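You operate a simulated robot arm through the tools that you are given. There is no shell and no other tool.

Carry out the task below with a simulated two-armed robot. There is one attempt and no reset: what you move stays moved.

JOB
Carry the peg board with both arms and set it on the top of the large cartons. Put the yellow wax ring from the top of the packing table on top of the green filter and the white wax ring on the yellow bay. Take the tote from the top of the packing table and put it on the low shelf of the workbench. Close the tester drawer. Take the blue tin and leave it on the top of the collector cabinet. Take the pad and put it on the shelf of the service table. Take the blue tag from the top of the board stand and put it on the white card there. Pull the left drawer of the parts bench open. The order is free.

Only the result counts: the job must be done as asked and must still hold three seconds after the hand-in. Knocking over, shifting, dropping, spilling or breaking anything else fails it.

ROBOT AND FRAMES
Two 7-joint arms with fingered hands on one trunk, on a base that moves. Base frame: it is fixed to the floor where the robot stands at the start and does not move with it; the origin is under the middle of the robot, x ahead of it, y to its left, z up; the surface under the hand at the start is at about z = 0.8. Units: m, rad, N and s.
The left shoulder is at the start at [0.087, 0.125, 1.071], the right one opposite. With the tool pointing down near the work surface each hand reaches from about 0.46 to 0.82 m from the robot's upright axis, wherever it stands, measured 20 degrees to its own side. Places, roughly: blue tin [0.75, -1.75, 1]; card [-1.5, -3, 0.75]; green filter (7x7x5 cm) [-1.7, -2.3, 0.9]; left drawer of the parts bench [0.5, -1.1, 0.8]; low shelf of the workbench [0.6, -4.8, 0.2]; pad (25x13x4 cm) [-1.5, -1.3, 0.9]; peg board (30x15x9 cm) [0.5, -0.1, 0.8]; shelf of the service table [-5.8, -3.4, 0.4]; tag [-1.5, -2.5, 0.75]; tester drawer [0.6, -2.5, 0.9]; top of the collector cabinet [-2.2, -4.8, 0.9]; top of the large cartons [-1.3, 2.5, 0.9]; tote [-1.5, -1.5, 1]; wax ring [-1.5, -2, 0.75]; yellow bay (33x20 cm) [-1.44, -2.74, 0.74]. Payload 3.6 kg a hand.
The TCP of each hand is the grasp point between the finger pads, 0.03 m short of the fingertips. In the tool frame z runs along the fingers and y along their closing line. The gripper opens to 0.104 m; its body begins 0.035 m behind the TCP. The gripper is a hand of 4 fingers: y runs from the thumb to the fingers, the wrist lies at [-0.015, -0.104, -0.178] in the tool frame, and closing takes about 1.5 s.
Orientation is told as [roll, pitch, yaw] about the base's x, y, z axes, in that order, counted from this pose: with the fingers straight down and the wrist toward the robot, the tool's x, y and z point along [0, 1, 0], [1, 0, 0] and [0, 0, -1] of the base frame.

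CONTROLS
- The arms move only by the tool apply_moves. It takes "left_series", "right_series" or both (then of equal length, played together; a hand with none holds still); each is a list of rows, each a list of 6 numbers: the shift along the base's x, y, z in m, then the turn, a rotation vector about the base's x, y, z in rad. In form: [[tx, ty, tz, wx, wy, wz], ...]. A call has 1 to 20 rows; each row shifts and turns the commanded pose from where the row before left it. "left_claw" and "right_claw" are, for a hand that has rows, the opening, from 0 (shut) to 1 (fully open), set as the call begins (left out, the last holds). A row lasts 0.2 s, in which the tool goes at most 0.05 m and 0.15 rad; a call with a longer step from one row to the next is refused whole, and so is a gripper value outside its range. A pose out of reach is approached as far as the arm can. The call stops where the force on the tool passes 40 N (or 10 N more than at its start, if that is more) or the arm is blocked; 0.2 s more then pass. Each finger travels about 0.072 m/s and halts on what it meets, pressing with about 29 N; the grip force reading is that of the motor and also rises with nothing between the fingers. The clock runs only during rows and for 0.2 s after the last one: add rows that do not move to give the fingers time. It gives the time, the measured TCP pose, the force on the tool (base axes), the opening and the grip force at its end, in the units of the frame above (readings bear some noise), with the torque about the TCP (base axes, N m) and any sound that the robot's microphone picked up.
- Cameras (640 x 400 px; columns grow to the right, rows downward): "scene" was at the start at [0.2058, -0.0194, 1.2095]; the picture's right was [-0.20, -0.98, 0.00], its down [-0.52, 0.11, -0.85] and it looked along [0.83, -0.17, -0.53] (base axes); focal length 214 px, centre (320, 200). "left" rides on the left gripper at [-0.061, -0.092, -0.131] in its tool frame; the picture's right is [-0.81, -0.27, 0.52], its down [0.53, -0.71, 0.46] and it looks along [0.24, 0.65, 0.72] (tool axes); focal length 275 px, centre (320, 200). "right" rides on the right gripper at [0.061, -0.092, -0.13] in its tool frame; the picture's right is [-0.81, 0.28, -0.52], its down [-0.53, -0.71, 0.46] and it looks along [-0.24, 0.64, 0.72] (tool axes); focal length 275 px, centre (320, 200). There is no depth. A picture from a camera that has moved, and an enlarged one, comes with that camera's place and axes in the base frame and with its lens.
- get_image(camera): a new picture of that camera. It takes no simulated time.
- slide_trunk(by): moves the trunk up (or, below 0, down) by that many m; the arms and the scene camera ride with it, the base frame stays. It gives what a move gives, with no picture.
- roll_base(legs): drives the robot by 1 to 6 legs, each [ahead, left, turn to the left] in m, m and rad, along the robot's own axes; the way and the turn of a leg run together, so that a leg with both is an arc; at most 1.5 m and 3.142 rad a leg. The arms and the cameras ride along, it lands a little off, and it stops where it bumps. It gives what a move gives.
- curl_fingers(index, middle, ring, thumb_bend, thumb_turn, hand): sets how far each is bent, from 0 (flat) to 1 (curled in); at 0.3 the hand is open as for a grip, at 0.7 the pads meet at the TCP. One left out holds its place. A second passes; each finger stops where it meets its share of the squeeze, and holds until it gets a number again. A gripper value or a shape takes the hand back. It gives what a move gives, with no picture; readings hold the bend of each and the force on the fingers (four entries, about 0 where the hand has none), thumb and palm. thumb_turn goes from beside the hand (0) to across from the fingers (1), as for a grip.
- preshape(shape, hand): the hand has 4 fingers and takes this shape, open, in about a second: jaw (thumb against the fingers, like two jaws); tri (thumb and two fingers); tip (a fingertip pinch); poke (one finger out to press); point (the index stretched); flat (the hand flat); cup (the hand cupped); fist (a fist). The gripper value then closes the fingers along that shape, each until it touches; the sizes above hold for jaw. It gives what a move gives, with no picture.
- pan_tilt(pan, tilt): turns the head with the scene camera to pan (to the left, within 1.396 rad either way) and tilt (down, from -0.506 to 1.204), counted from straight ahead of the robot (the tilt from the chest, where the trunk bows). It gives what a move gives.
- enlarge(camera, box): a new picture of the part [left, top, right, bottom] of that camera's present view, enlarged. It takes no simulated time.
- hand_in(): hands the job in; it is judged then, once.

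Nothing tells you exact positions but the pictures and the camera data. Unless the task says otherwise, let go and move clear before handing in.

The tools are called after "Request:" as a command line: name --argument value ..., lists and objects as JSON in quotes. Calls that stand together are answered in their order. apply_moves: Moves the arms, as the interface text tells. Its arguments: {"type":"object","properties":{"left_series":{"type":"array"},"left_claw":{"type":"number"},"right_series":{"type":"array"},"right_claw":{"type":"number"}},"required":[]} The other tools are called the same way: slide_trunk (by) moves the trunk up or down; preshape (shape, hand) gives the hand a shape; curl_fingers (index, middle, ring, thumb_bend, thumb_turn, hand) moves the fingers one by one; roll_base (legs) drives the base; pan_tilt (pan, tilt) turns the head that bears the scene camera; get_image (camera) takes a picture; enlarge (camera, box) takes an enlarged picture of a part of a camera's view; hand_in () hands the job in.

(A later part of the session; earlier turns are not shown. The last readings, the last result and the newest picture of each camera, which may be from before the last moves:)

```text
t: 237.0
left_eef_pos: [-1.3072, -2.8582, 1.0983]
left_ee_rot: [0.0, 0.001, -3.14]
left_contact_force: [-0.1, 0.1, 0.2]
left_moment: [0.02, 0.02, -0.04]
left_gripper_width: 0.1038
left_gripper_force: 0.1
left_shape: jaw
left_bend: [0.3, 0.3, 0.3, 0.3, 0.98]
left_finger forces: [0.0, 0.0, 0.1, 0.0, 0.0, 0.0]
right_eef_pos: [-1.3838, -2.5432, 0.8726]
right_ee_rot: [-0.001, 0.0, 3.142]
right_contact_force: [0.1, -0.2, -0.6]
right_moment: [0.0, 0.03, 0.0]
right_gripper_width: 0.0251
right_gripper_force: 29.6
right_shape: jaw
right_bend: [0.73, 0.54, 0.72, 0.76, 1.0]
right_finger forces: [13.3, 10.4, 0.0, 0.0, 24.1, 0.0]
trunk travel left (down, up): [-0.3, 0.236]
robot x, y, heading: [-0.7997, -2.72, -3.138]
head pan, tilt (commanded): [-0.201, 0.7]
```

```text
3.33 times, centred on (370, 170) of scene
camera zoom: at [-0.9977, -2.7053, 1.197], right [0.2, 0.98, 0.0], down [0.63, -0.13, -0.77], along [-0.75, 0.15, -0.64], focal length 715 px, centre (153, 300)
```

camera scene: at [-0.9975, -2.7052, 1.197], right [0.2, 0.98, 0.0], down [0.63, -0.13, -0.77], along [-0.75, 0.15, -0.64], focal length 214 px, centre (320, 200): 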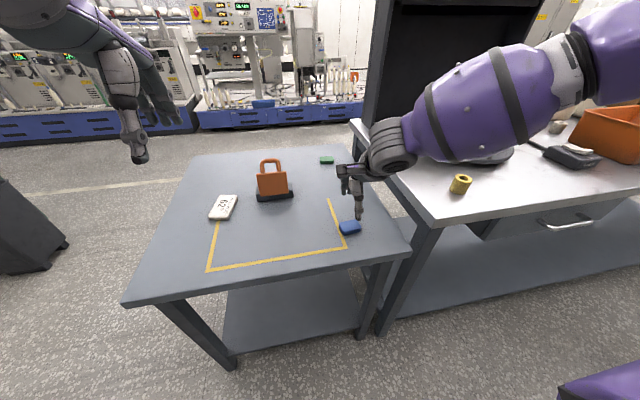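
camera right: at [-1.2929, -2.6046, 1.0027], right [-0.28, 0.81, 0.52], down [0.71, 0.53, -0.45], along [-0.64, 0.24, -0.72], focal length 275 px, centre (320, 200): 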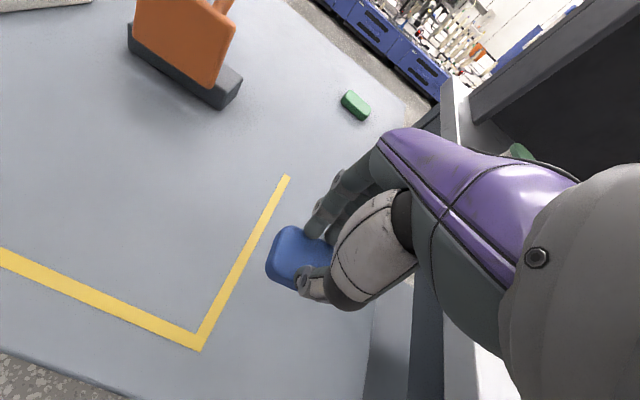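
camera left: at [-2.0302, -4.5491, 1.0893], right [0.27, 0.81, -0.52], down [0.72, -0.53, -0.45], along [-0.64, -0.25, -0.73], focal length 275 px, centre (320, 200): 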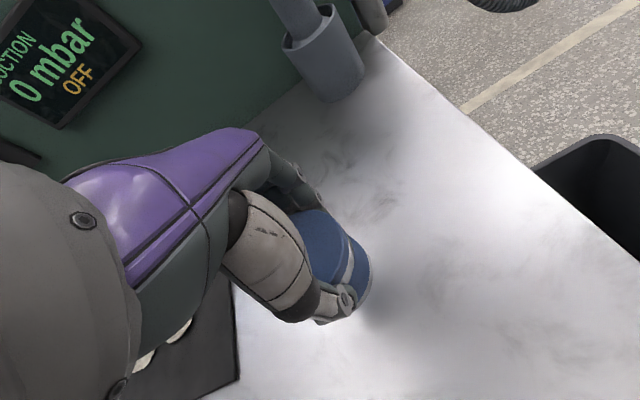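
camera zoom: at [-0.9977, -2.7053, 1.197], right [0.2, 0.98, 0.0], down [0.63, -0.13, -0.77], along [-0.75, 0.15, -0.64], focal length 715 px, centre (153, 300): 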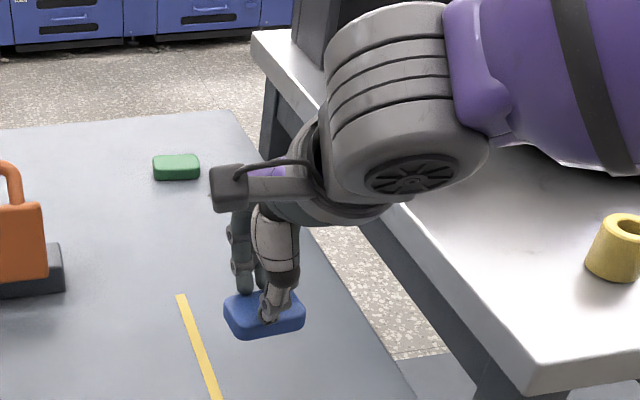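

The tag is held level. I'll raise it, sidestep left and close in so the right hand comes over the white card.

Request:
apply_moves --right_series '[[0, 0, 0.02, 0, 0, 0], [0, 0, 0.02, 0, 0, 0], [0, 0, 0.02, 0, 0, 0], [0, 0, 0.02, 0, 0, 0]]'

Request:
roll_base --legs '[[0.1, 0.35, 0.0]]'

Request:
get_image --camera "scene"

Request:
get_image --camera "right"

```text
t: 238.0
left_eef_pos: [-1.3083, -2.858, 1.0983]
left_ee_rot: [0.001, 0.002, -3.139]
left_contact_force: [0.6, 0.1, 0.5]
left_moment: [0.0, 0.02, 0.02]
left_gripper_width: 0.1038
left_gripper_force: 0.1
left_shape: jaw
left_bend: [0.3, 0.3, 0.3, 0.3, 0.98]
left_finger forces: [0.0, 0.1, 0.0, 0.0, 0.0, 0.0]
right_eef_pos: [-1.3844, -2.5428, 0.9536]
right_ee_rot: [0.001, 0.0, 3.141]
right_contact_force: [0.0, 0.3, -0.1]
right_moment: [0.02, -0.04, -0.02]
right_gripper_width: 0.0252
right_gripper_force: 28.9
right_shape: jaw
right_bend: [0.73, 0.54, 0.72, 0.76, 1.0]
right_finger forces: [13.1, 10.2, 0.0, 0.0, 23.6, 0.1]
trunk travel left (down, up): [-0.3, 0.236]
robot x, y, heading: [-0.7985, -2.7181, -3.141]
head pan, tilt (commanded): [-0.201, 0.7]
```

```text
t: 241.6
left_eef_pos: [-1.4064, -3.208, 1.0976]
left_ee_rot: [-0.002, 0.001, -3.136]
left_contact_force: [-0.6, 0.7, 0.6]
left_moment: [0.01, 0.02, 0.02]
left_gripper_width: 0.1038
left_gripper_force: 0.1
left_shape: jaw
left_bend: [0.3, 0.3, 0.3, 0.3, 0.98]
left_finger forces: [0.0, 0.0, 0.1, 0.0, 0.0, 0.0]
right_eef_pos: [-1.4846, -2.8926, 0.9533]
right_ee_rot: [0.0, 0.001, -3.142]
right_contact_force: [0.3, 0.3, -1.2]
right_moment: [0.0, 0.06, -0.04]
right_gripper_width: 0.0253
right_gripper_force: 29.9
right_shape: jaw
right_bend: [0.73, 0.54, 0.72, 0.76, 1.0]
right_finger forces: [13.1, 10.1, 0.0, 0.0, 23.7, 0.0]
trunk travel left (down, up): [-0.3, 0.236]
robot x, y, heading: [-0.8969, -3.0703, -3.138]
head pan, tilt (commanded): [-0.201, 0.7]
```

```text
taken
camera scene: at [-1.0974, -3.0545, 1.1969], right [0.2, 0.98, 0.0], down [0.63, -0.13, -0.76], along [-0.75, 0.15, -0.64], focal length 214 px, centre (320, 200)
```

scene: 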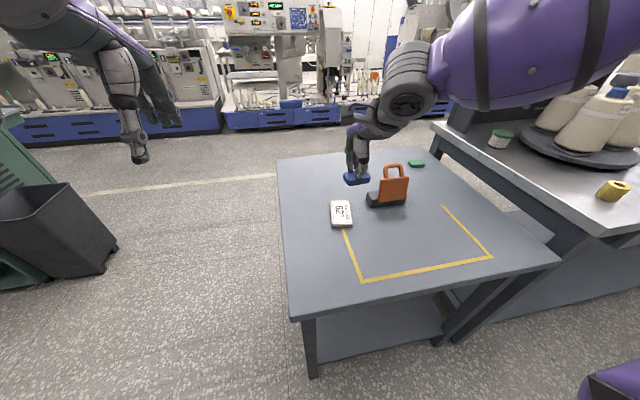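

```text
taken
camera right: at [-1.3931, -2.9537, 1.083], right [-0.28, 0.81, 0.52], down [0.71, 0.53, -0.46], along [-0.64, 0.24, -0.72], focal length 275 px, centre (320, 200)
```

right: 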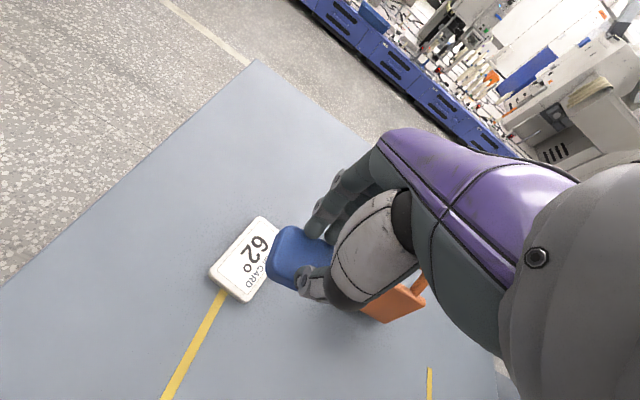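

The card centre is confirmed at [−1.537, −2.9025], top z ≈ 0.757. I'll align the tag over it and lower.

Request:
apply_moves --right_series '[[-0.013, -0.0025, -0.02, 0, 0, 0], [-0.013, -0.0025, -0.02, 0, 0, 0], [-0.013, -0.0025, -0.02, 0, 0, 0], [-0.013, -0.0025, -0.02, 0, 0, 0], [0, 0, -0.02, 0, 0, 0], [0, 0, -0.02, 0, 0, 0], [0, 0, -0.01, 0, 0, 0]]'

Request:
get_image --camera "right"

Request:
enlarge --camera "scene" --box '[280, 120, 440, 240]'

```text
t: 243.2
left_eef_pos: [-1.4067, -3.2079, 1.0986]
left_ee_rot: [0.001, 0.003, -3.138]
left_contact_force: [-0.2, -0.1, 0.0]
left_moment: [0.06, -0.02, 0.01]
left_gripper_width: 0.1037
left_gripper_force: 0.2
left_shape: jaw
left_bend: [0.3, 0.3, 0.3, 0.3, 0.98]
left_finger forces: [0.0, 0.0, 0.0, 0.1, 0.1, 0.0]
right_eef_pos: [-1.5354, -2.9027, 0.8231]
right_ee_rot: [0.001, 0.001, -3.142]
right_contact_force: [-0.4, 0.8, -0.4]
right_moment: [-0.01, 0.01, -0.02]
right_gripper_width: 0.0251
right_gripper_force: 28.5
right_shape: jaw
right_bend: [0.73, 0.54, 0.72, 0.76, 1.0]
right_finger forces: [13.2, 9.9, 0.0, 0.1, 23.5, 0.0]
trunk travel left (down, up): [-0.3, 0.236]
robot x, y, heading: [-0.9003, -3.0691, -3.137]
head pan, tilt (commanded): [-0.201, 0.7]
```

```text
taken
camera right: at [-1.4446, -2.9632, 0.9531], right [-0.28, 0.81, 0.52], down [0.71, 0.53, -0.46], along [-0.64, 0.24, -0.72], focal length 275 px, centre (320, 200)
```

right: 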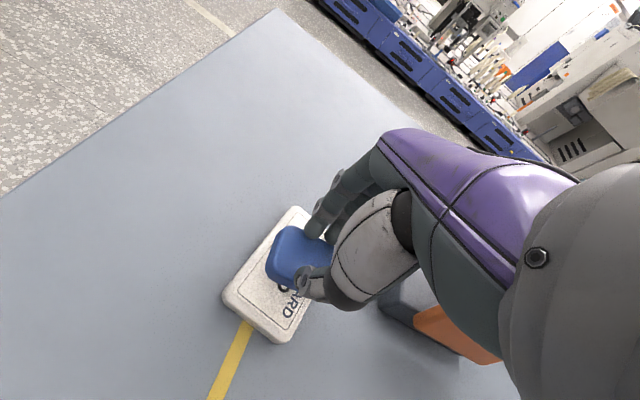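

```text
3.33 times, centred on (360, 180) of scene
camera zoom: at [-1.0974, -3.0543, 1.1969], right [0.2, 0.98, 0.0], down [0.63, -0.13, -0.76], along [-0.75, 0.15, -0.64], focal length 715 px, centre (187, 267)
```

zoom: 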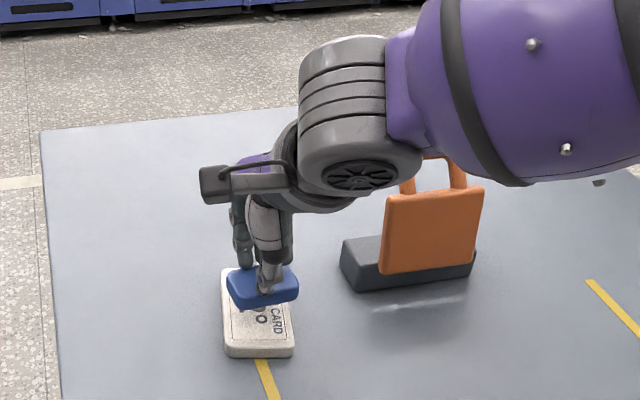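

Request:
apply_moves --right_series '[[0, 0, -0.008, 0, 0, 0], [0, 0, -0.007, 0, 0, 0], [0, 0, -0.005, 0, 0, 0], [0, 0, -0.004, 0, 0, 0]]'

Request:
get_image --camera "right"

Request:
enlarge --camera "scene" --box '[300, 160, 400, 240]'

```text
t: 244.2
left_eef_pos: [-1.4077, -3.2074, 1.0983]
left_ee_rot: [-0.001, 0.002, -3.138]
left_contact_force: [-0.6, 0.7, 0.9]
left_moment: [0.0, -0.02, 0.0]
left_gripper_width: 0.1038
left_gripper_force: 0.1
left_shape: jaw
left_bend: [0.3, 0.3, 0.3, 0.3, 0.98]
left_finger forces: [0.1, 0.0, 0.0, 0.1, 0.0, 0.0]
right_eef_pos: [-1.5371, -2.904, 0.8003]
right_ee_rot: [0.0, -0.003, 3.14]
right_contact_force: [0.7, 1.3, 2.7]
right_moment: [0.01, 0.06, 0.01]
right_gripper_width: 0.0251
right_gripper_force: 28.8
right_shape: jaw
right_bend: [0.74, 0.54, 0.72, 0.76, 1.0]
right_finger forces: [13.5, 9.8, 0.1, 0.0, 23.8, 0.0]
trunk travel left (down, up): [-0.3, 0.236]
robot x, y, heading: [-0.8997, -3.0719, -3.144]
head pan, tilt (commanded): [-0.201, 0.7]
```

```text
taken
camera right: at [-1.4448, -2.9638, 0.9301], right [-0.27, 0.81, 0.52], down [0.71, 0.53, -0.46], along [-0.65, 0.24, -0.72], focal length 275 px, centre (320, 200)
```

right: 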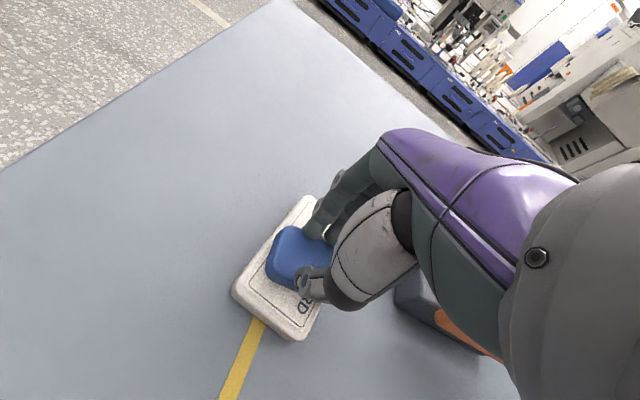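

```text
5.00 times, centred on (350, 200) of scene
camera zoom: at [-1.0968, -3.0544, 1.1971], right [0.2, 0.98, 0.0], down [0.63, -0.13, -0.77], along [-0.75, 0.15, -0.64], focal length 1072 px, centre (170, 200)
```

zoom: 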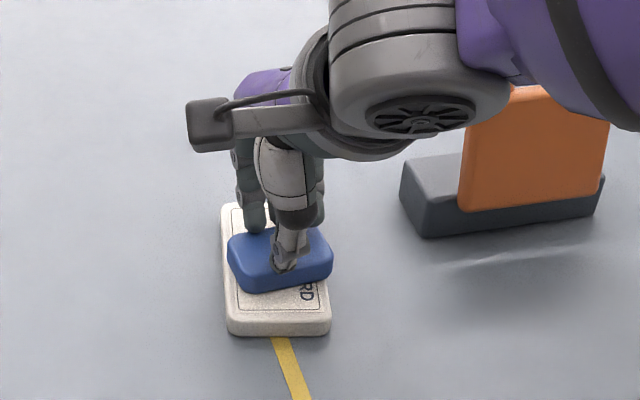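

The tag is sitting on the card. I press down a couple of millimetres, release and rise.

Request:
apply_moves --right_series '[[0, 0, -0.002, 0, 0, 0], [0, 0, 0, 0, 0, 0]]'

Request:
apply_moves --right_series '[[0, 0, 0, 0, 0, 0], [0, 0, 0, 0, 0, 0], [0, 0, 0, 0, 0, 0], [0, 0, 0, 0, 0, 0], [0, 0, 0, 0, 0, 0]]' --right_claw 0.7

Request:
get_image --camera "right"

```text
t: 244.8
left_eef_pos: [-1.4064, -3.2079, 1.0991]
left_ee_rot: [0.0, 0.001, -3.139]
left_contact_force: [-0.8, 0.2, -0.4]
left_moment: [-0.05, -0.03, 0.0]
left_gripper_width: 0.1039
left_gripper_force: 0.1
left_shape: jaw
left_bend: [0.3, 0.3, 0.3, 0.3, 0.98]
left_finger forces: [0.0, 0.0, 0.0, 0.0, 0.0, 0.0]
right_eef_pos: [-1.5361, -2.9031, 0.7994]
right_ee_rot: [0.0, -0.006, -3.141]
right_contact_force: [0.7, 1.0, 15.7]
right_moment: [0.04, 0.23, 0.01]
right_gripper_width: 0.0245
right_gripper_force: 28.8
right_shape: jaw
right_bend: [0.74, 0.54, 0.72, 0.76, 1.0]
right_finger forces: [18.2, 11.9, 0.0, 0.0, 26.0, 0.1]
trunk travel left (down, up): [-0.3, 0.236]
robot x, y, heading: [-0.8998, -3.0716, -3.14]
head pan, tilt (commanded): [-0.201, 0.7]
```

```text
t: 246.0
left_eef_pos: [-1.4072, -3.2077, 1.0987]
left_ee_rot: [0.0, 0.002, -3.138]
left_contact_force: [-0.8, 1.0, -0.3]
left_moment: [0.02, 0.01, -0.04]
left_gripper_width: 0.1039
left_gripper_force: 0.1
left_shape: jaw
left_bend: [0.3, 0.3, 0.3, 0.3, 0.98]
left_finger forces: [0.0, 0.0, 0.1, 0.0, 0.1, 0.1]
right_eef_pos: [-1.5375, -2.9029, 0.7975]
right_ee_rot: [-0.001, -0.001, -3.142]
right_contact_force: [0.0, -0.1, 0.1]
right_moment: [0.04, 0.02, -0.02]
right_gripper_width: 0.0725
right_gripper_force: 0.1
right_shape: jaw
right_bend: [0.27, 0.37, 0.34, 0.58, 0.99]
right_finger forces: [0.1, 0.1, 0.1, 0.0, 0.0, 0.0]
trunk travel left (down, up): [-0.3, 0.236]
robot x, y, heading: [-0.8972, -3.0638, -3.138]
head pan, tilt (commanded): [-0.201, 0.7]
```

```text
taken
camera right: at [-1.4451, -2.9637, 0.927], right [-0.28, 0.81, 0.52], down [0.71, 0.53, -0.46], along [-0.64, 0.24, -0.72], focal length 275 px, centre (320, 200)
```

right: 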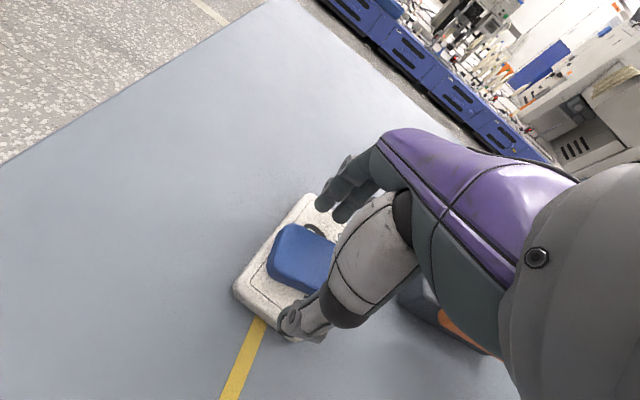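

Released. I'll raise the hand and verify.

Request:
apply_moves --right_series '[[0, 0, 0.02, 0, 0, 0], [0, 0, 0.02, 0, 0, 0], [0, 0, 0.03, 0, 0, 0], [0, 0, 0.03, 0, 0, 0], [0, 0, 0.03, 0, 0, 0], [0.02, 0, 0.03, 0, 0, 0], [0.03, 0, 0.03, 0, 0, 0], [0.03, 0, 0.03, 0, 0, 0]]'

Request:
enlarge --camera "scene" --box '[280, 150, 440, 250]'

Request:
get_image --camera "scene"

```text
t: 247.8
left_eef_pos: [-1.4072, -3.2084, 1.0987]
left_ee_rot: [0.0, 0.002, -3.139]
left_contact_force: [0.0, 0.6, -0.7]
left_moment: [-0.01, 0.01, 0.0]
left_gripper_width: 0.1038
left_gripper_force: 0.0
left_shape: jaw
left_bend: [0.3, 0.3, 0.3, 0.3, 0.98]
left_finger forces: [0.1, 0.0, 0.0, 0.0, 0.0, 0.1]
right_eef_pos: [-1.4538, -2.9015, 1.0173]
right_ee_rot: [-0.001, -0.001, -3.141]
right_contact_force: [-0.9, -0.7, 1.0]
right_moment: [0.0, 0.02, 0.01]
right_gripper_width: 0.0726
right_gripper_force: 0.1
right_shape: jaw
right_bend: [0.27, 0.37, 0.34, 0.58, 0.99]
right_finger forces: [0.0, 0.0, 0.0, 0.1, 0.0, 0.0]
trunk travel left (down, up): [-0.3, 0.236]
robot x, y, heading: [-0.8962, -3.0692, -3.14]
head pan, tilt (commanded): [-0.201, 0.7]
```

```text
4.00 times, centred on (360, 200) of scene
camera zoom: at [-1.0965, -3.0543, 1.1971], right [0.2, 0.98, 0.0], down [0.63, -0.13, -0.77], along [-0.75, 0.15, -0.64], focal length 858 px, centre (160, 200)
```

zoom: 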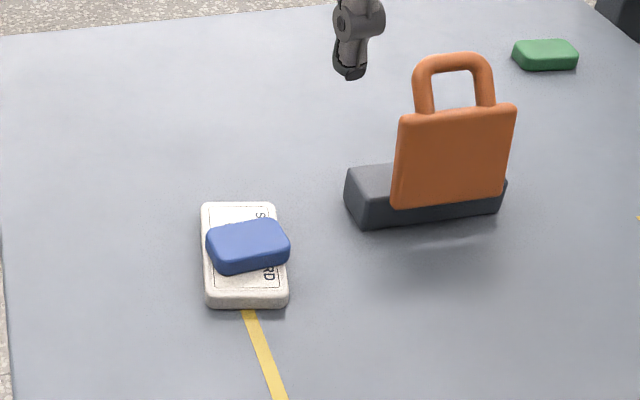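

```text
taken
camera scene: at [-1.0965, -3.0543, 1.1971], right [0.2, 0.98, 0.0], down [0.63, -0.13, -0.77], along [-0.75, 0.15, -0.64], focal length 214 px, centre (320, 200)
```

scene: 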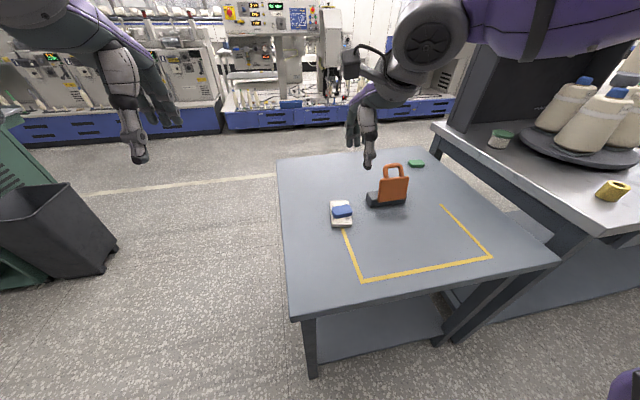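

The blue tag lies on the white card. Next is the yellow ring: I'll tuck the hands in, back off and sidestep to the packing table's left end.

Request:
apply_moves --right_series '[[0.015, 0, 0.02, 0, 0, 0], [0.015, 0, 0.02, 0, 0, 0], [0.015, 0, 0.02, 0, 0, 0], [0.015, 0, 0.02, 0, 0, 0]]' --right_claw 1.0

Request:
roll_base --legs '[[-0.25, 0, 0], [0, -0.98, 0]]'

Request:
pan_tilt --pan 0.0 --tilt 0.6

Request:
get_image --camera "scene"

```text
t: 248.8
left_eef_pos: [-1.4065, -3.2078, 1.0991]
left_ee_rot: [0.002, 0.002, -3.138]
left_contact_force: [0.3, -1.2, 0.3]
left_moment: [0.0, 0.0, 0.0]
left_gripper_width: 0.1039
left_gripper_force: 0.1
left_shape: jaw
left_bend: [0.3, 0.3, 0.3, 0.3, 0.98]
left_finger forces: [0.0, 0.1, 0.0, 0.0, 0.0, 0.0]
right_eef_pos: [-1.3965, -2.9021, 1.0975]
right_ee_rot: [-0.001, -0.001, -3.14]
right_contact_force: [0.0, 0.2, 0.3]
right_moment: [0.02, -0.02, -0.01]
right_gripper_width: 0.1038
right_gripper_force: 0.1
right_shape: jaw
right_bend: [0.3, 0.3, 0.3, 0.3, 0.98]
right_finger forces: [0.0, 0.0, 0.0, 0.0, 0.1, 0.0]
trunk travel left (down, up): [-0.3, 0.236]
robot x, y, heading: [-0.8952, -3.0698, -3.138]
head pan, tilt (commanded): [-0.201, 0.7]
```

```text
t: 259.1
left_eef_pos: [-1.1582, -2.2336, 1.0988]
left_ee_rot: [0.001, 0.001, -3.141]
left_contact_force: [-0.4, -0.5, -0.9]
left_moment: [0.03, -0.05, 0.0]
left_gripper_width: 0.1038
left_gripper_force: 0.0
left_shape: jaw
left_bend: [0.3, 0.3, 0.3, 0.3, 0.98]
left_finger forces: [0.0, 0.0, 0.0, 0.0, 0.0, 0.0]
right_eef_pos: [-1.1459, -1.9296, 1.0976]
right_ee_rot: [0.001, -0.001, 3.141]
right_contact_force: [-0.5, 0.7, 0.5]
right_moment: [-0.03, -0.01, 0.01]
right_gripper_width: 0.1037
right_gripper_force: 0.0
right_shape: jaw
right_bend: [0.3, 0.3, 0.3, 0.3, 0.98]
right_finger forces: [0.0, 0.1, 0.1, 0.1, 0.0, 0.0]
trunk travel left (down, up): [-0.3, 0.236]
robot x, y, heading: [-0.6464, -2.0971, 3.142]
head pan, tilt (commanded): [-0.201, 0.7]
```

```text
t: 259.9
left_eef_pos: [-1.1573, -2.2343, 1.0972]
left_ee_rot: [0.0, 0.002, -3.141]
left_contact_force: [0.6, 0.7, 0.4]
left_moment: [0.0, 0.03, -0.01]
left_gripper_width: 0.104
left_gripper_force: 0.1
left_shape: jaw
left_bend: [0.3, 0.3, 0.3, 0.3, 0.98]
left_finger forces: [0.0, 0.0, 0.0, 0.0, 0.1, 0.0]
right_eef_pos: [-1.1462, -1.9288, 1.0966]
right_ee_rot: [0.0, -0.001, 3.141]
right_contact_force: [-0.1, -0.2, -0.6]
right_moment: [-0.01, -0.02, 0.0]
right_gripper_width: 0.1038
right_gripper_force: 0.1
right_shape: jaw
right_bend: [0.3, 0.3, 0.3, 0.3, 0.98]
right_finger forces: [0.1, 0.0, 0.0, 0.1, 0.0, 0.0]
trunk travel left (down, up): [-0.3, 0.236]
robot x, y, heading: [-0.647, -2.1022, 3.139]
head pan, tilt (commanded): [0.0, 0.6]
```

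```text
taken
camera scene: at [-0.8524, -2.0981, 1.2055], right [0.0, 1.0, 0.0], down [0.57, 0.0, -0.82], along [-0.82, 0.0, -0.57], focal length 214 px, centre (320, 200)
```

scene: 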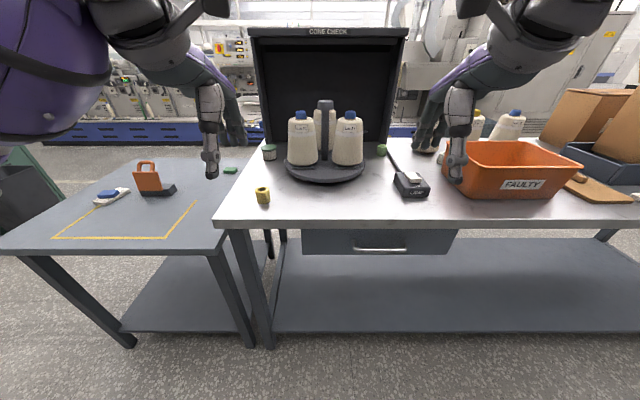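

Request:
enlarge --camera "scene" --box '[200, 100, 440, 250]'

Request:
enlarge --camera "scene" --box '[360, 100, 640, 250]'

Request:
get_image --camera "left"

```text
2.67 times, centred on (320, 175) of scene
camera zoom: at [-0.8524, -2.0981, 1.2055], right [0.0, 1.0, 0.0], down [0.57, 0.0, -0.82], along [-0.82, 0.0, -0.57], focal length 572 px, centre (320, 267)
```

zoom: 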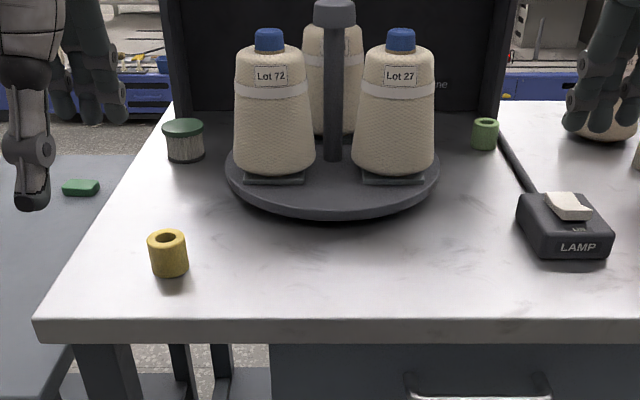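

```text
2.29 times, centred on (500, 175) of scene
camera zoom: at [-0.8524, -2.0981, 1.2055], right [0.0, 1.0, 0.0], down [0.57, 0.0, -0.82], along [-0.82, 0.0, -0.57], focal length 490 px, centre (-91, 257)
```

zoom: 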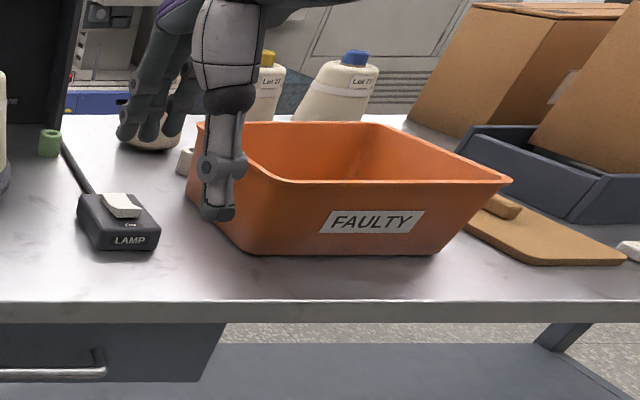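

```text
taken
camera left: at [-1.0659, -2.1737, 1.228], right [0.27, 0.81, -0.52], down [0.72, -0.53, -0.45], along [-0.64, -0.24, -0.73], focal length 275 px, centre (320, 200)
```

left: 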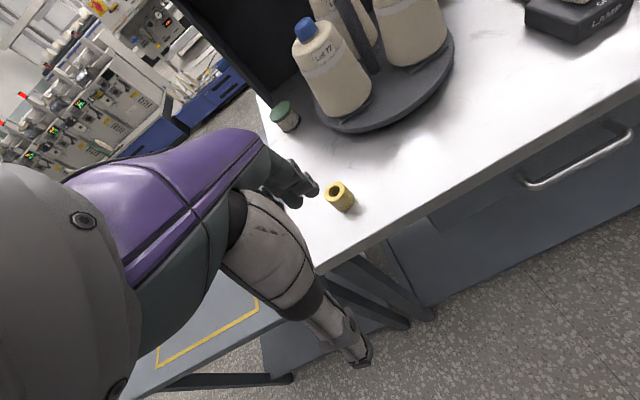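

The yellow ring is at [−1.372, −2.262], spanning z 0.842–0.882. The green filter's lid centre is at [−1.661, −2.298, 0.892]. I'll move in and hover the left hand over the ring.

Request:
roll_base --legs '[[0.235, 0.0, 0.0]]'

Request:
get_image --camera "left"

Request:
get_image --camera "scene"

```text
t: 261.6
left_eef_pos: [-1.3926, -2.2366, 1.0982]
left_ee_rot: [0.001, 0.002, -3.136]
left_contact_force: [-0.2, 0.2, 0.0]
left_moment: [0.02, -0.04, -0.02]
left_gripper_width: 0.104
left_gripper_force: 0.0
left_shape: jaw
left_bend: [0.3, 0.3, 0.3, 0.3, 0.98]
left_finger forces: [0.0, 0.1, 0.0, 0.0, 0.0, 0.0]
right_eef_pos: [-1.3813, -1.9303, 1.0962]
right_ee_rot: [0.0, 0.001, -3.14]
right_contact_force: [-0.6, 0.4, 0.3]
right_moment: [-0.01, -0.02, -0.02]
right_gripper_width: 0.1036
right_gripper_force: 0.0
right_shape: jaw
right_bend: [0.3, 0.3, 0.3, 0.3, 0.98]
right_finger forces: [0.1, 0.0, 0.0, 0.1, 0.1, 0.0]
trunk travel left (down, up): [-0.3, 0.236]
robot x, y, heading: [-0.8818, -2.0966, -3.142]
head pan, tilt (commanded): [0.0, 0.6]
```

```text
taken
camera left: at [-1.3004, -2.1752, 1.2278], right [0.27, 0.81, -0.52], down [0.72, -0.53, -0.45], along [-0.64, -0.25, -0.73], focal length 275 px, centre (320, 200)
```

left: 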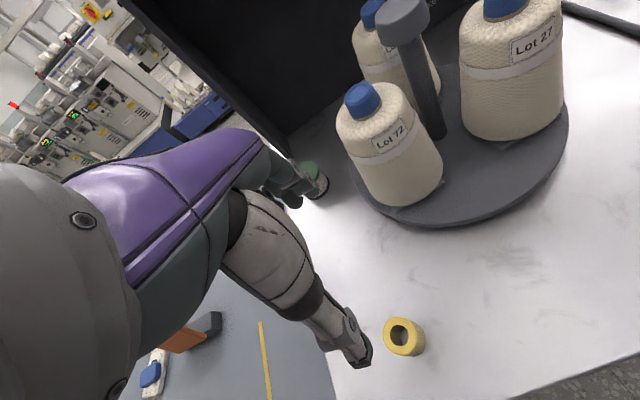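

```text
taken
camera scene: at [-1.0872, -2.099, 1.2055], right [0.0, 1.0, 0.0], down [0.57, 0.0, -0.82], along [-0.82, 0.0, -0.57], focal length 214 px, centre (320, 200)
```

scene: 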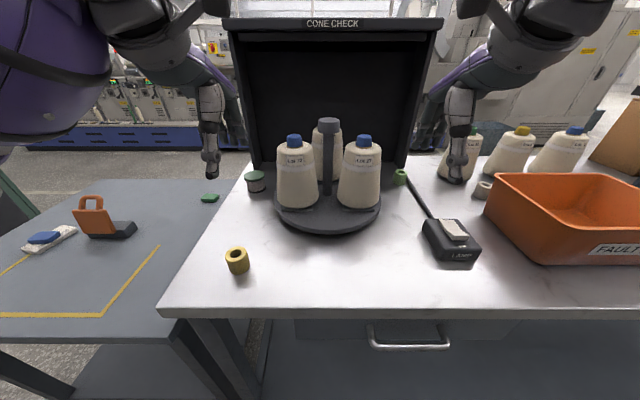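

Request:
apply_moves --left_series '[[0.005, -0.005, -0.03, 0, 0, 0], [0.005, -0.005, -0.03, 0, 0, 0], [0.005, -0.005, -0.03, 0, 0, 0], [0.005, -0.005, -0.03, 0, 0, 0], [0.005, -0.005, -0.03, 0, 0, 0], [0, 0, -0.015, 0, 0, 0], [0, 0, 0, 0, 0, 0]]' --left_claw 0.8

Request:
get_image --camera "left"

Request:
enlarge --camera "scene" --box '[160, 190, 320, 290]'

```text
t: 263.2
left_eef_pos: [-1.366, -2.2602, 0.9344]
left_ee_rot: [-0.002, 0.002, -3.135]
left_contact_force: [-0.3, -1.2, -0.3]
left_moment: [0.01, -0.01, 0.01]
left_gripper_width: 0.0834
left_gripper_force: 0.0
left_shape: jaw
left_bend: [0.27, 0.34, 0.32, 0.49, 0.99]
left_finger forces: [0.0, 0.1, 0.1, 0.0, 0.1, 0.0]
right_eef_pos: [-1.3815, -1.9302, 1.0969]
right_ee_rot: [0.0, -0.002, -3.14]
right_contact_force: [0.0, -0.5, 0.3]
right_moment: [0.01, 0.02, 0.04]
right_gripper_width: 0.1039
right_gripper_force: 0.0
right_shape: jaw
right_bend: [0.3, 0.3, 0.3, 0.3, 0.98]
right_finger forces: [0.1, 0.0, 0.1, 0.1, 0.0, 0.0]
trunk travel left (down, up): [-0.3, 0.236]
robot x, y, heading: [-0.8817, -2.0959, -3.133]
head pan, tilt (commanded): [0.0, 0.6]
```

```text
taken
camera left: at [-1.2747, -2.1999, 1.0632], right [0.27, 0.81, -0.52], down [0.72, -0.53, -0.45], along [-0.64, -0.25, -0.73], focal length 275 px, centre (320, 200)
```

left: 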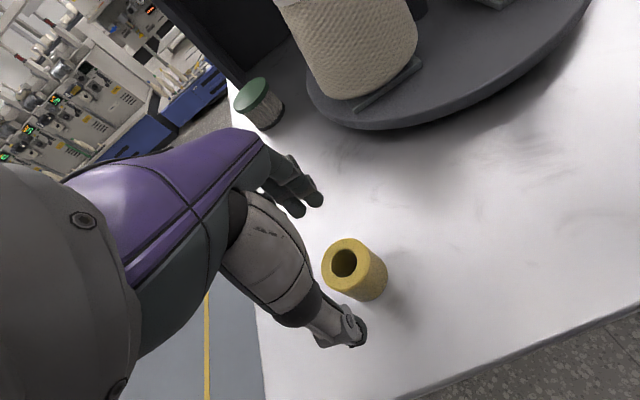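

```text
4.00 times, centred on (240, 240) of scene
camera zoom: at [-1.0865, -2.099, 1.2056], right [0.0, 1.0, 0.0], down [0.56, 0.0, -0.83], along [-0.83, 0.0, -0.56], focal length 858 px, centre (640, 40)
```

zoom: 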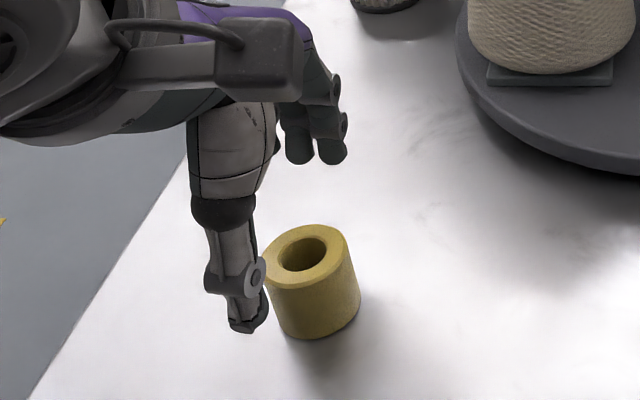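

Centred. Lower and close on the yellow ring.

Request:
apply_moves --left_series '[[-0.002, 0, -0.02, 0, 0, 0], [0, 0, -0.02, 0, 0, 0], [0, 0, -0.014, 0, 0, 0], [0, 0, 0, 0, 0, 0]]'

Request:
apply_moves --left_series '[[0, 0, 0, 0, 0, 0], [0, 0, 0, 0, 0, 0], [0, 0, 0, 0, 0, 0], [0, 0, 0, 0, 0, 0], [0, 0, 0, 0, 0, 0], [0, 0, 0, 0, 0, 0], [0, 0, 0, 0, 0, 0]]' --left_claw 0.0

Request:
get_image --camera "left"

Request:
enlarge --camera "scene" --box '[160, 190, 320, 290]'

```text
t: 264.2
left_eef_pos: [-1.3676, -2.2608, 0.8808]
left_ee_rot: [-0.001, 0.001, -3.136]
left_contact_force: [0.7, -0.3, 6.7]
left_moment: [-0.06, 0.37, -0.01]
left_gripper_width: 0.0834
left_gripper_force: 0.0
left_shape: jaw
left_bend: [0.27, 0.33, 0.32, 0.49, 0.99]
left_finger forces: [0.1, 6.7, 0.0, 0.1, 0.0, 0.0]
right_eef_pos: [-1.3808, -1.9311, 1.0965]
right_ee_rot: [0.0, 0.0, -3.139]
right_contact_force: [-0.2, 0.7, 0.3]
right_moment: [0.0, -0.02, -0.01]
right_gripper_width: 0.1037
right_gripper_force: 0.0
right_shape: jaw
right_bend: [0.3, 0.3, 0.3, 0.3, 0.98]
right_finger forces: [0.0, 0.1, 0.0, 0.1, 0.0, 0.0]
trunk travel left (down, up): [-0.3, 0.236]
robot x, y, heading: [-0.8792, -2.0987, -3.142]
head pan, tilt (commanded): [0.0, 0.6]
```

```text
t: 265.8
left_eef_pos: [-1.3666, -2.2614, 0.8803]
left_ee_rot: [-0.003, -0.002, -3.135]
left_contact_force: [1.9, -3.9, 18.3]
left_moment: [0.09, 0.49, 0.09]
left_gripper_width: 0.0319
left_gripper_force: 28.4
left_shape: jaw
left_bend: [0.73, 0.46, 0.51, 0.75, 1.0]
left_finger forces: [41.2, 2.0, 0.0, 0.0, 27.9, 0.0]
right_eef_pos: [-1.3789, -1.93, 1.0968]
right_ee_rot: [-0.001, -0.001, -3.14]
right_contact_force: [0.0, 0.3, 0.6]
right_moment: [0.0, 0.0, 0.03]
right_gripper_width: 0.1036
right_gripper_force: 0.1
right_shape: jaw
right_bend: [0.3, 0.3, 0.3, 0.3, 0.98]
right_finger forces: [0.0, 0.0, 0.0, 0.0, 0.1, 0.0]
trunk travel left (down, up): [-0.3, 0.236]
robot x, y, heading: [-0.8816, -2.0943, -3.135]
head pan, tilt (commanded): [0.0, 0.6]
```

```text
taken
camera left: at [-1.2756, -2.2001, 1.0103], right [0.27, 0.81, -0.52], down [0.72, -0.53, -0.46], along [-0.64, -0.25, -0.72], focal length 275 px, centre (320, 200)
```

left: 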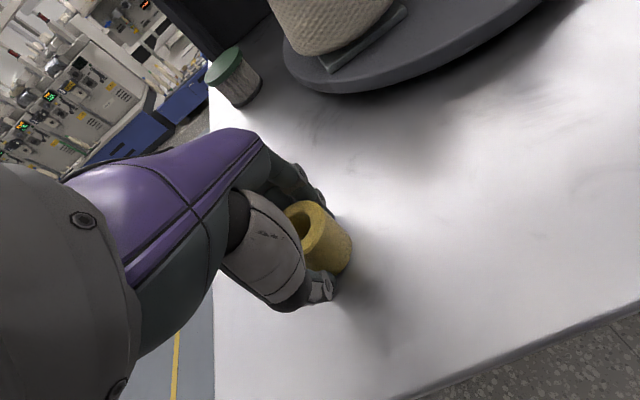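

```text
4.00 times, centred on (240, 240) of scene
camera zoom: at [-1.0851, -2.099, 1.2059], right [0.0, 1.0, 0.0], down [0.56, 0.0, -0.83], along [-0.83, 0.0, -0.56], focal length 858 px, centre (640, 40)
```

zoom: 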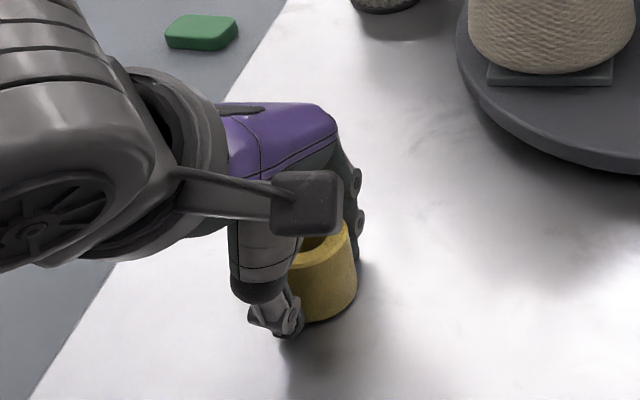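

Request:
apply_moves --left_series '[[0, 0, 0.005, 0, 0, 0], [0, 0, 0.01, 0, 0, 0], [0, 0, 0.015, 0, 0, 0], [0, 0, 0.02, 0, 0, 0], [0, 0, 0.02, 0, 0, 0], [0, 0, 0.02, 0, 0, 0]]'

Request:
get_image --camera "left"

Request:
enlarge --camera "scene" --box '[160, 150, 320, 250]'

```text
t: 267.2
left_eef_pos: [-1.3668, -2.2599, 0.9689]
left_ee_rot: [0.001, 0.004, -3.137]
left_contact_force: [0.6, -0.2, -0.9]
left_moment: [-0.01, 0.01, 0.04]
left_gripper_width: 0.0309
left_gripper_force: 29.5
left_shape: jaw
left_bend: [0.72, 0.45, 0.51, 0.75, 1.0]
left_finger forces: [22.7, 2.7, 0.0, 0.0, 26.1, 0.0]
right_eef_pos: [-1.3814, -1.9313, 1.0973]
right_ee_rot: [0.0, 0.003, -3.138]
right_contact_force: [0.4, -0.2, 0.6]
right_moment: [0.02, 0.0, 0.0]
right_gripper_width: 0.1037
right_gripper_force: 0.0
right_shape: jaw
right_bend: [0.3, 0.3, 0.3, 0.3, 0.98]
right_finger forces: [0.0, 0.1, 0.1, 0.0, 0.0, 0.0]
trunk travel left (down, up): [-0.3, 0.236]
robot x, y, heading: [-0.8799, -2.1004, -3.136]
head pan, tilt (commanded): [0.0, 0.6]
```

```text
taken
camera left: at [-1.2768, -2.2002, 1.0996], right [0.27, 0.81, -0.52], down [0.72, -0.53, -0.45], along [-0.64, -0.25, -0.73], focal length 275 px, centre (320, 200)
```

left: 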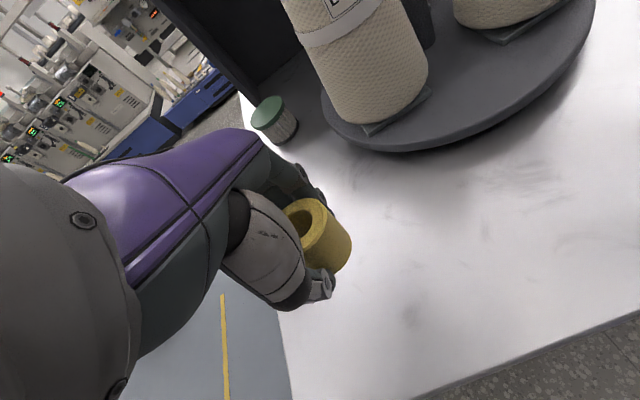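

```text
4.00 times, centred on (240, 200) of scene
camera zoom: at [-1.0865, -2.099, 1.2056], right [0.0, 1.0, 0.0], down [0.56, 0.0, -0.83], along [-0.83, 0.0, -0.56], focal length 858 px, centre (640, 200)
```

zoom: 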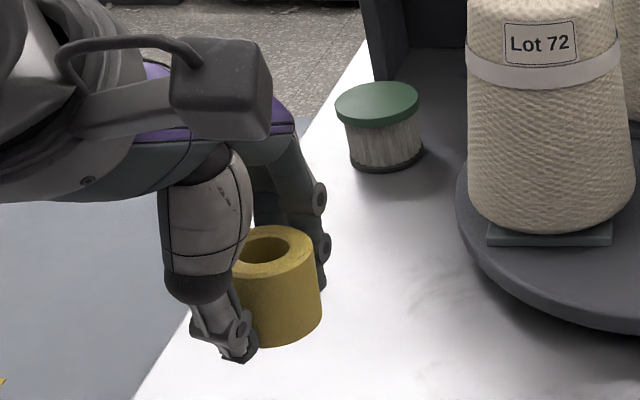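

The yellow ring is held upright. I'll nudge the base forward and carry it over the green filter's lid at [−1.667, −2.299].

Request:
apply_moves --left_series '[[0, 0, 0.02, 0, 0, 0], [0, 0, 0.02, 0, 0, 0]]'

Request:
roll_base --legs '[[0.04, 0.0, 0.0]]'

Request:
apply_moves --left_series '[[-0.03, -0.006, 0, 0, 0, 0], [-0.03, -0.006, 0, 0, 0, 0], [-0.03, -0.006, 0, 0, 0, 0], [-0.03, -0.006, 0, 0, 0, 0], [-0.03, -0.006, 0, 0, 0, 0], [-0.03, -0.006, 0, 0, 0, 0], [-0.03, -0.006, 0, 0, 0, 0], [-0.03, -0.006, 0, 0, 0, 0], [-0.01, 0, 0, 0, 0, 0]]'

Request:
get_image --camera "left"

Request:
enlarge --camera "scene" --box '[200, 110, 360, 210]'

```text
t: 267.8
left_eef_pos: [-1.3682, -2.2602, 1.0103]
left_ee_rot: [0.0, 0.002, -3.135]
left_contact_force: [0.2, -0.2, 0.4]
left_moment: [0.01, 0.01, 0.01]
left_gripper_width: 0.0309
left_gripper_force: 29.1
left_shape: jaw
left_bend: [0.72, 0.45, 0.51, 0.75, 1.0]
left_finger forces: [22.6, 2.7, 0.1, 0.0, 26.0, 0.1]
right_eef_pos: [-1.3806, -1.9311, 1.0972]
right_ee_rot: [0.0, 0.001, -3.139]
right_contact_force: [0.0, -0.4, 0.1]
right_moment: [0.01, 0.0, -0.01]
right_gripper_width: 0.1038
right_gripper_force: 0.0
right_shape: jaw
right_bend: [0.3, 0.3, 0.3, 0.3, 0.98]
right_finger forces: [0.0, 0.0, 0.0, 0.1, 0.0, 0.0]
trunk travel left (down, up): [-0.3, 0.236]
robot x, y, heading: [-0.8811, -2.0969, -3.136]
head pan, tilt (commanded): [0.0, 0.6]
```

```text
t: 268.7
left_eef_pos: [-1.4076, -2.2609, 1.0088]
left_ee_rot: [0.001, 0.005, -3.137]
left_contact_force: [0.3, 0.3, 0.2]
left_moment: [0.02, -0.02, -0.01]
left_gripper_width: 0.0306
left_gripper_force: 29.2
left_shape: jaw
left_bend: [0.72, 0.45, 0.51, 0.75, 1.0]
left_finger forces: [22.7, 2.6, 0.0, 0.0, 26.0, 0.0]
right_eef_pos: [-1.4226, -1.9312, 1.0969]
right_ee_rot: [0.002, -0.001, -3.14]
right_contact_force: [-0.8, 0.6, -0.4]
right_moment: [-0.01, -0.03, -0.03]
right_gripper_width: 0.1036
right_gripper_force: 0.1
right_shape: jaw
right_bend: [0.3, 0.3, 0.3, 0.3, 0.98]
right_finger forces: [0.0, 0.0, 0.0, 0.0, 0.0, 0.0]
trunk travel left (down, up): [-0.3, 0.236]
robot x, y, heading: [-0.9193, -2.0975, -3.139]
head pan, tilt (commanded): [0.0, 0.6]
```

```text
t: 270.7
left_eef_pos: [-1.6588, -2.3091, 1.0104]
left_ee_rot: [0.001, 0.002, -3.137]
left_contact_force: [0.0, -0.5, 0.3]
left_moment: [-0.01, -0.02, 0.01]
left_gripper_width: 0.0306
left_gripper_force: 28.8
left_shape: jaw
left_bend: [0.72, 0.45, 0.51, 0.75, 1.0]
left_finger forces: [22.6, 2.8, 0.0, 0.0, 25.8, 0.0]
right_eef_pos: [-1.4206, -1.9304, 1.097]
right_ee_rot: [0.0, 0.0, -3.14]
right_contact_force: [-0.6, 0.1, 0.1]
right_moment: [-0.05, -0.02, 0.02]
right_gripper_width: 0.1035
right_gripper_force: 0.0
right_shape: jaw
right_bend: [0.3, 0.3, 0.3, 0.3, 0.98]
right_finger forces: [0.0, 0.0, 0.1, 0.1, 0.0, 0.1]
trunk travel left (down, up): [-0.3, 0.236]
robot x, y, heading: [-0.92, -2.0993, -3.139]
head pan, tilt (commanded): [0.0, 0.6]
```

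```text
taken
camera left: at [-1.5667, -2.2484, 1.1398], right [0.27, 0.81, -0.52], down [0.72, -0.53, -0.45], along [-0.64, -0.25, -0.73], focal length 275 px, centre (320, 200)
```

left: 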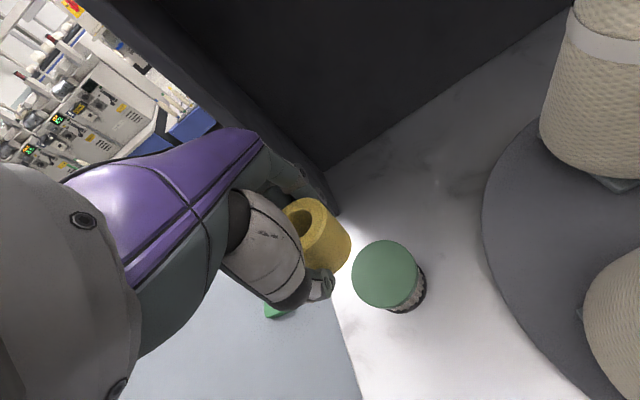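

```text
4.00 times, centred on (280, 160) of scene
camera zoom: at [-1.1264, -2.0991, 1.2056], right [0.0, 1.0, 0.0], down [0.56, 0.0, -0.83], along [-0.83, 0.0, -0.56], focal length 858 px, centre (480, 360)
```

zoom: 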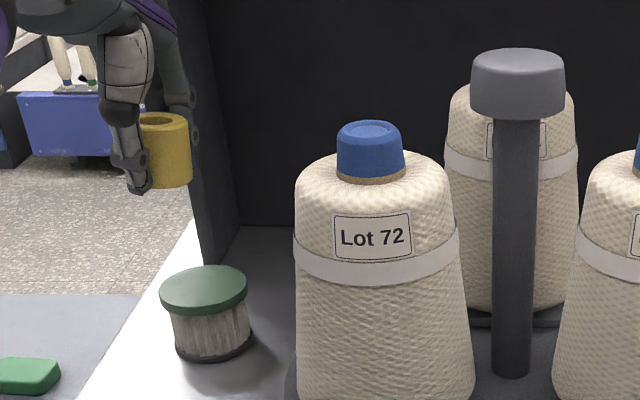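

Request:
enlarge --camera "left" --box '[250, 170, 450, 320]'

Request:
enlarge --camera "scene" --box '[200, 110, 280, 170]'

```text
2.67 times, centred on (350, 245) of left
camera zoom: at [-1.5667, -2.2484, 1.1398], right [0.27, 0.81, -0.52], down [0.72, -0.53, -0.45], along [-0.64, -0.25, -0.73], focal length 734 px, centre (240, 80)
```

zoom: 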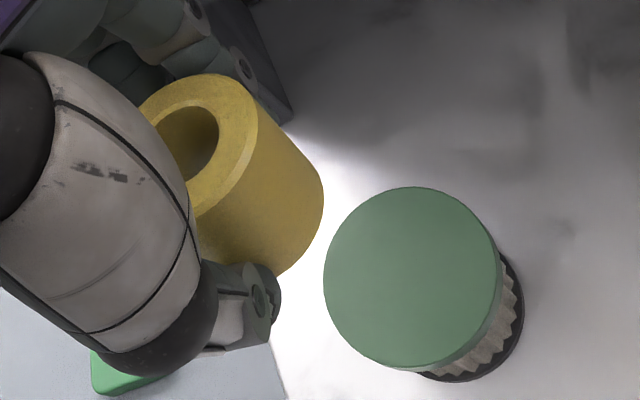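

```text
6.67 times, centred on (240, 140) of scene
camera zoom: at [-1.1264, -2.0991, 1.2056], right [0.0, 1.0, 0.0], down [0.56, 0.0, -0.83], along [-0.83, 0.0, -0.56], focal length 1430 px, centre (853, 600)
```

zoom: 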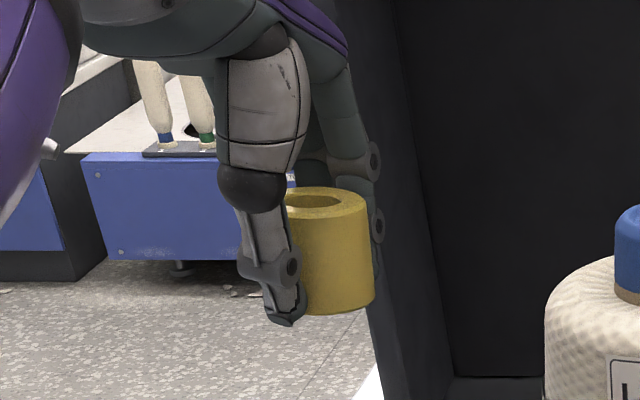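

Request:
apply_moves --left_series '[[-0.003, -0.0015, -0.02, 0, 0, 0], [0, 0, -0.02, 0, 0, 0], [0, 0, -0.02, 0, 0, 0], [0, 0, -0.01, 0, 0, 0]]'

Request:
enlarge --camera "left" --box '[250, 170, 450, 320]'

Request:
enlarge --camera "scene" --box '[200, 110, 296, 170]'

```text
t: 271.7
left_eef_pos: [-1.6605, -2.3101, 0.9389]
left_ee_rot: [0.0, 0.001, -3.135]
left_contact_force: [0.2, -0.5, -0.2]
left_moment: [0.0, 0.01, 0.07]
left_gripper_width: 0.0307
left_gripper_force: 29.4
left_shape: jaw
left_bend: [0.72, 0.45, 0.51, 0.75, 1.0]
left_finger forces: [22.6, 2.8, 0.0, 0.1, 25.9, 0.1]
right_eef_pos: [-1.4205, -1.9303, 1.0971]
right_ee_rot: [0.0, -0.001, -3.14]
right_contact_force: [-0.6, -0.9, 0.8]
right_moment: [-0.02, 0.0, -0.02]
right_gripper_width: 0.1035
right_gripper_force: 0.0
right_shape: jaw
right_bend: [0.3, 0.3, 0.3, 0.3, 0.98]
right_finger forces: [0.0, 0.1, 0.0, 0.0, 0.0, 0.0]
trunk travel left (down, up): [-0.3, 0.236]
robot x, y, heading: [-0.9187, -2.0949, -3.137]
head pan, tilt (commanded): [0.0, 0.6]
```

```text
2.67 times, centred on (350, 245) of left
camera zoom: at [-1.5694, -2.2501, 1.0689], right [0.27, 0.81, -0.52], down [0.72, -0.53, -0.45], along [-0.64, -0.25, -0.73], focal length 734 px, centre (240, 80)
```

zoom: 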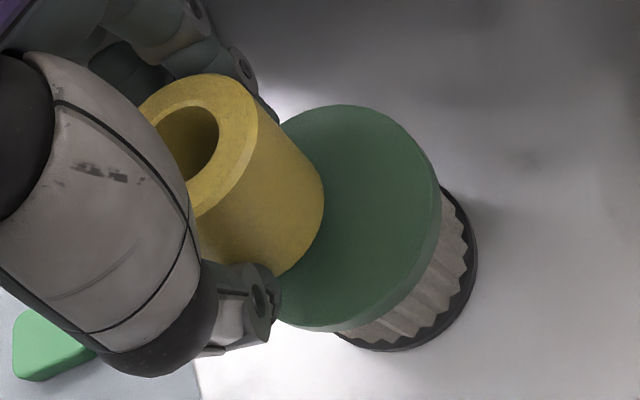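

```text
6.67 times, centred on (248, 140) of scene
camera zoom: at [-1.1265, -2.0992, 1.2056], right [0.0, 1.0, 0.0], down [0.56, 0.0, -0.83], along [-0.83, 0.0, -0.56], focal length 1430 px, centre (800, 600)
```

zoom: 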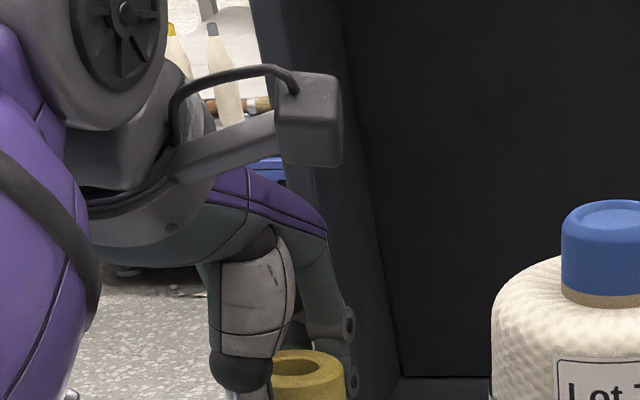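

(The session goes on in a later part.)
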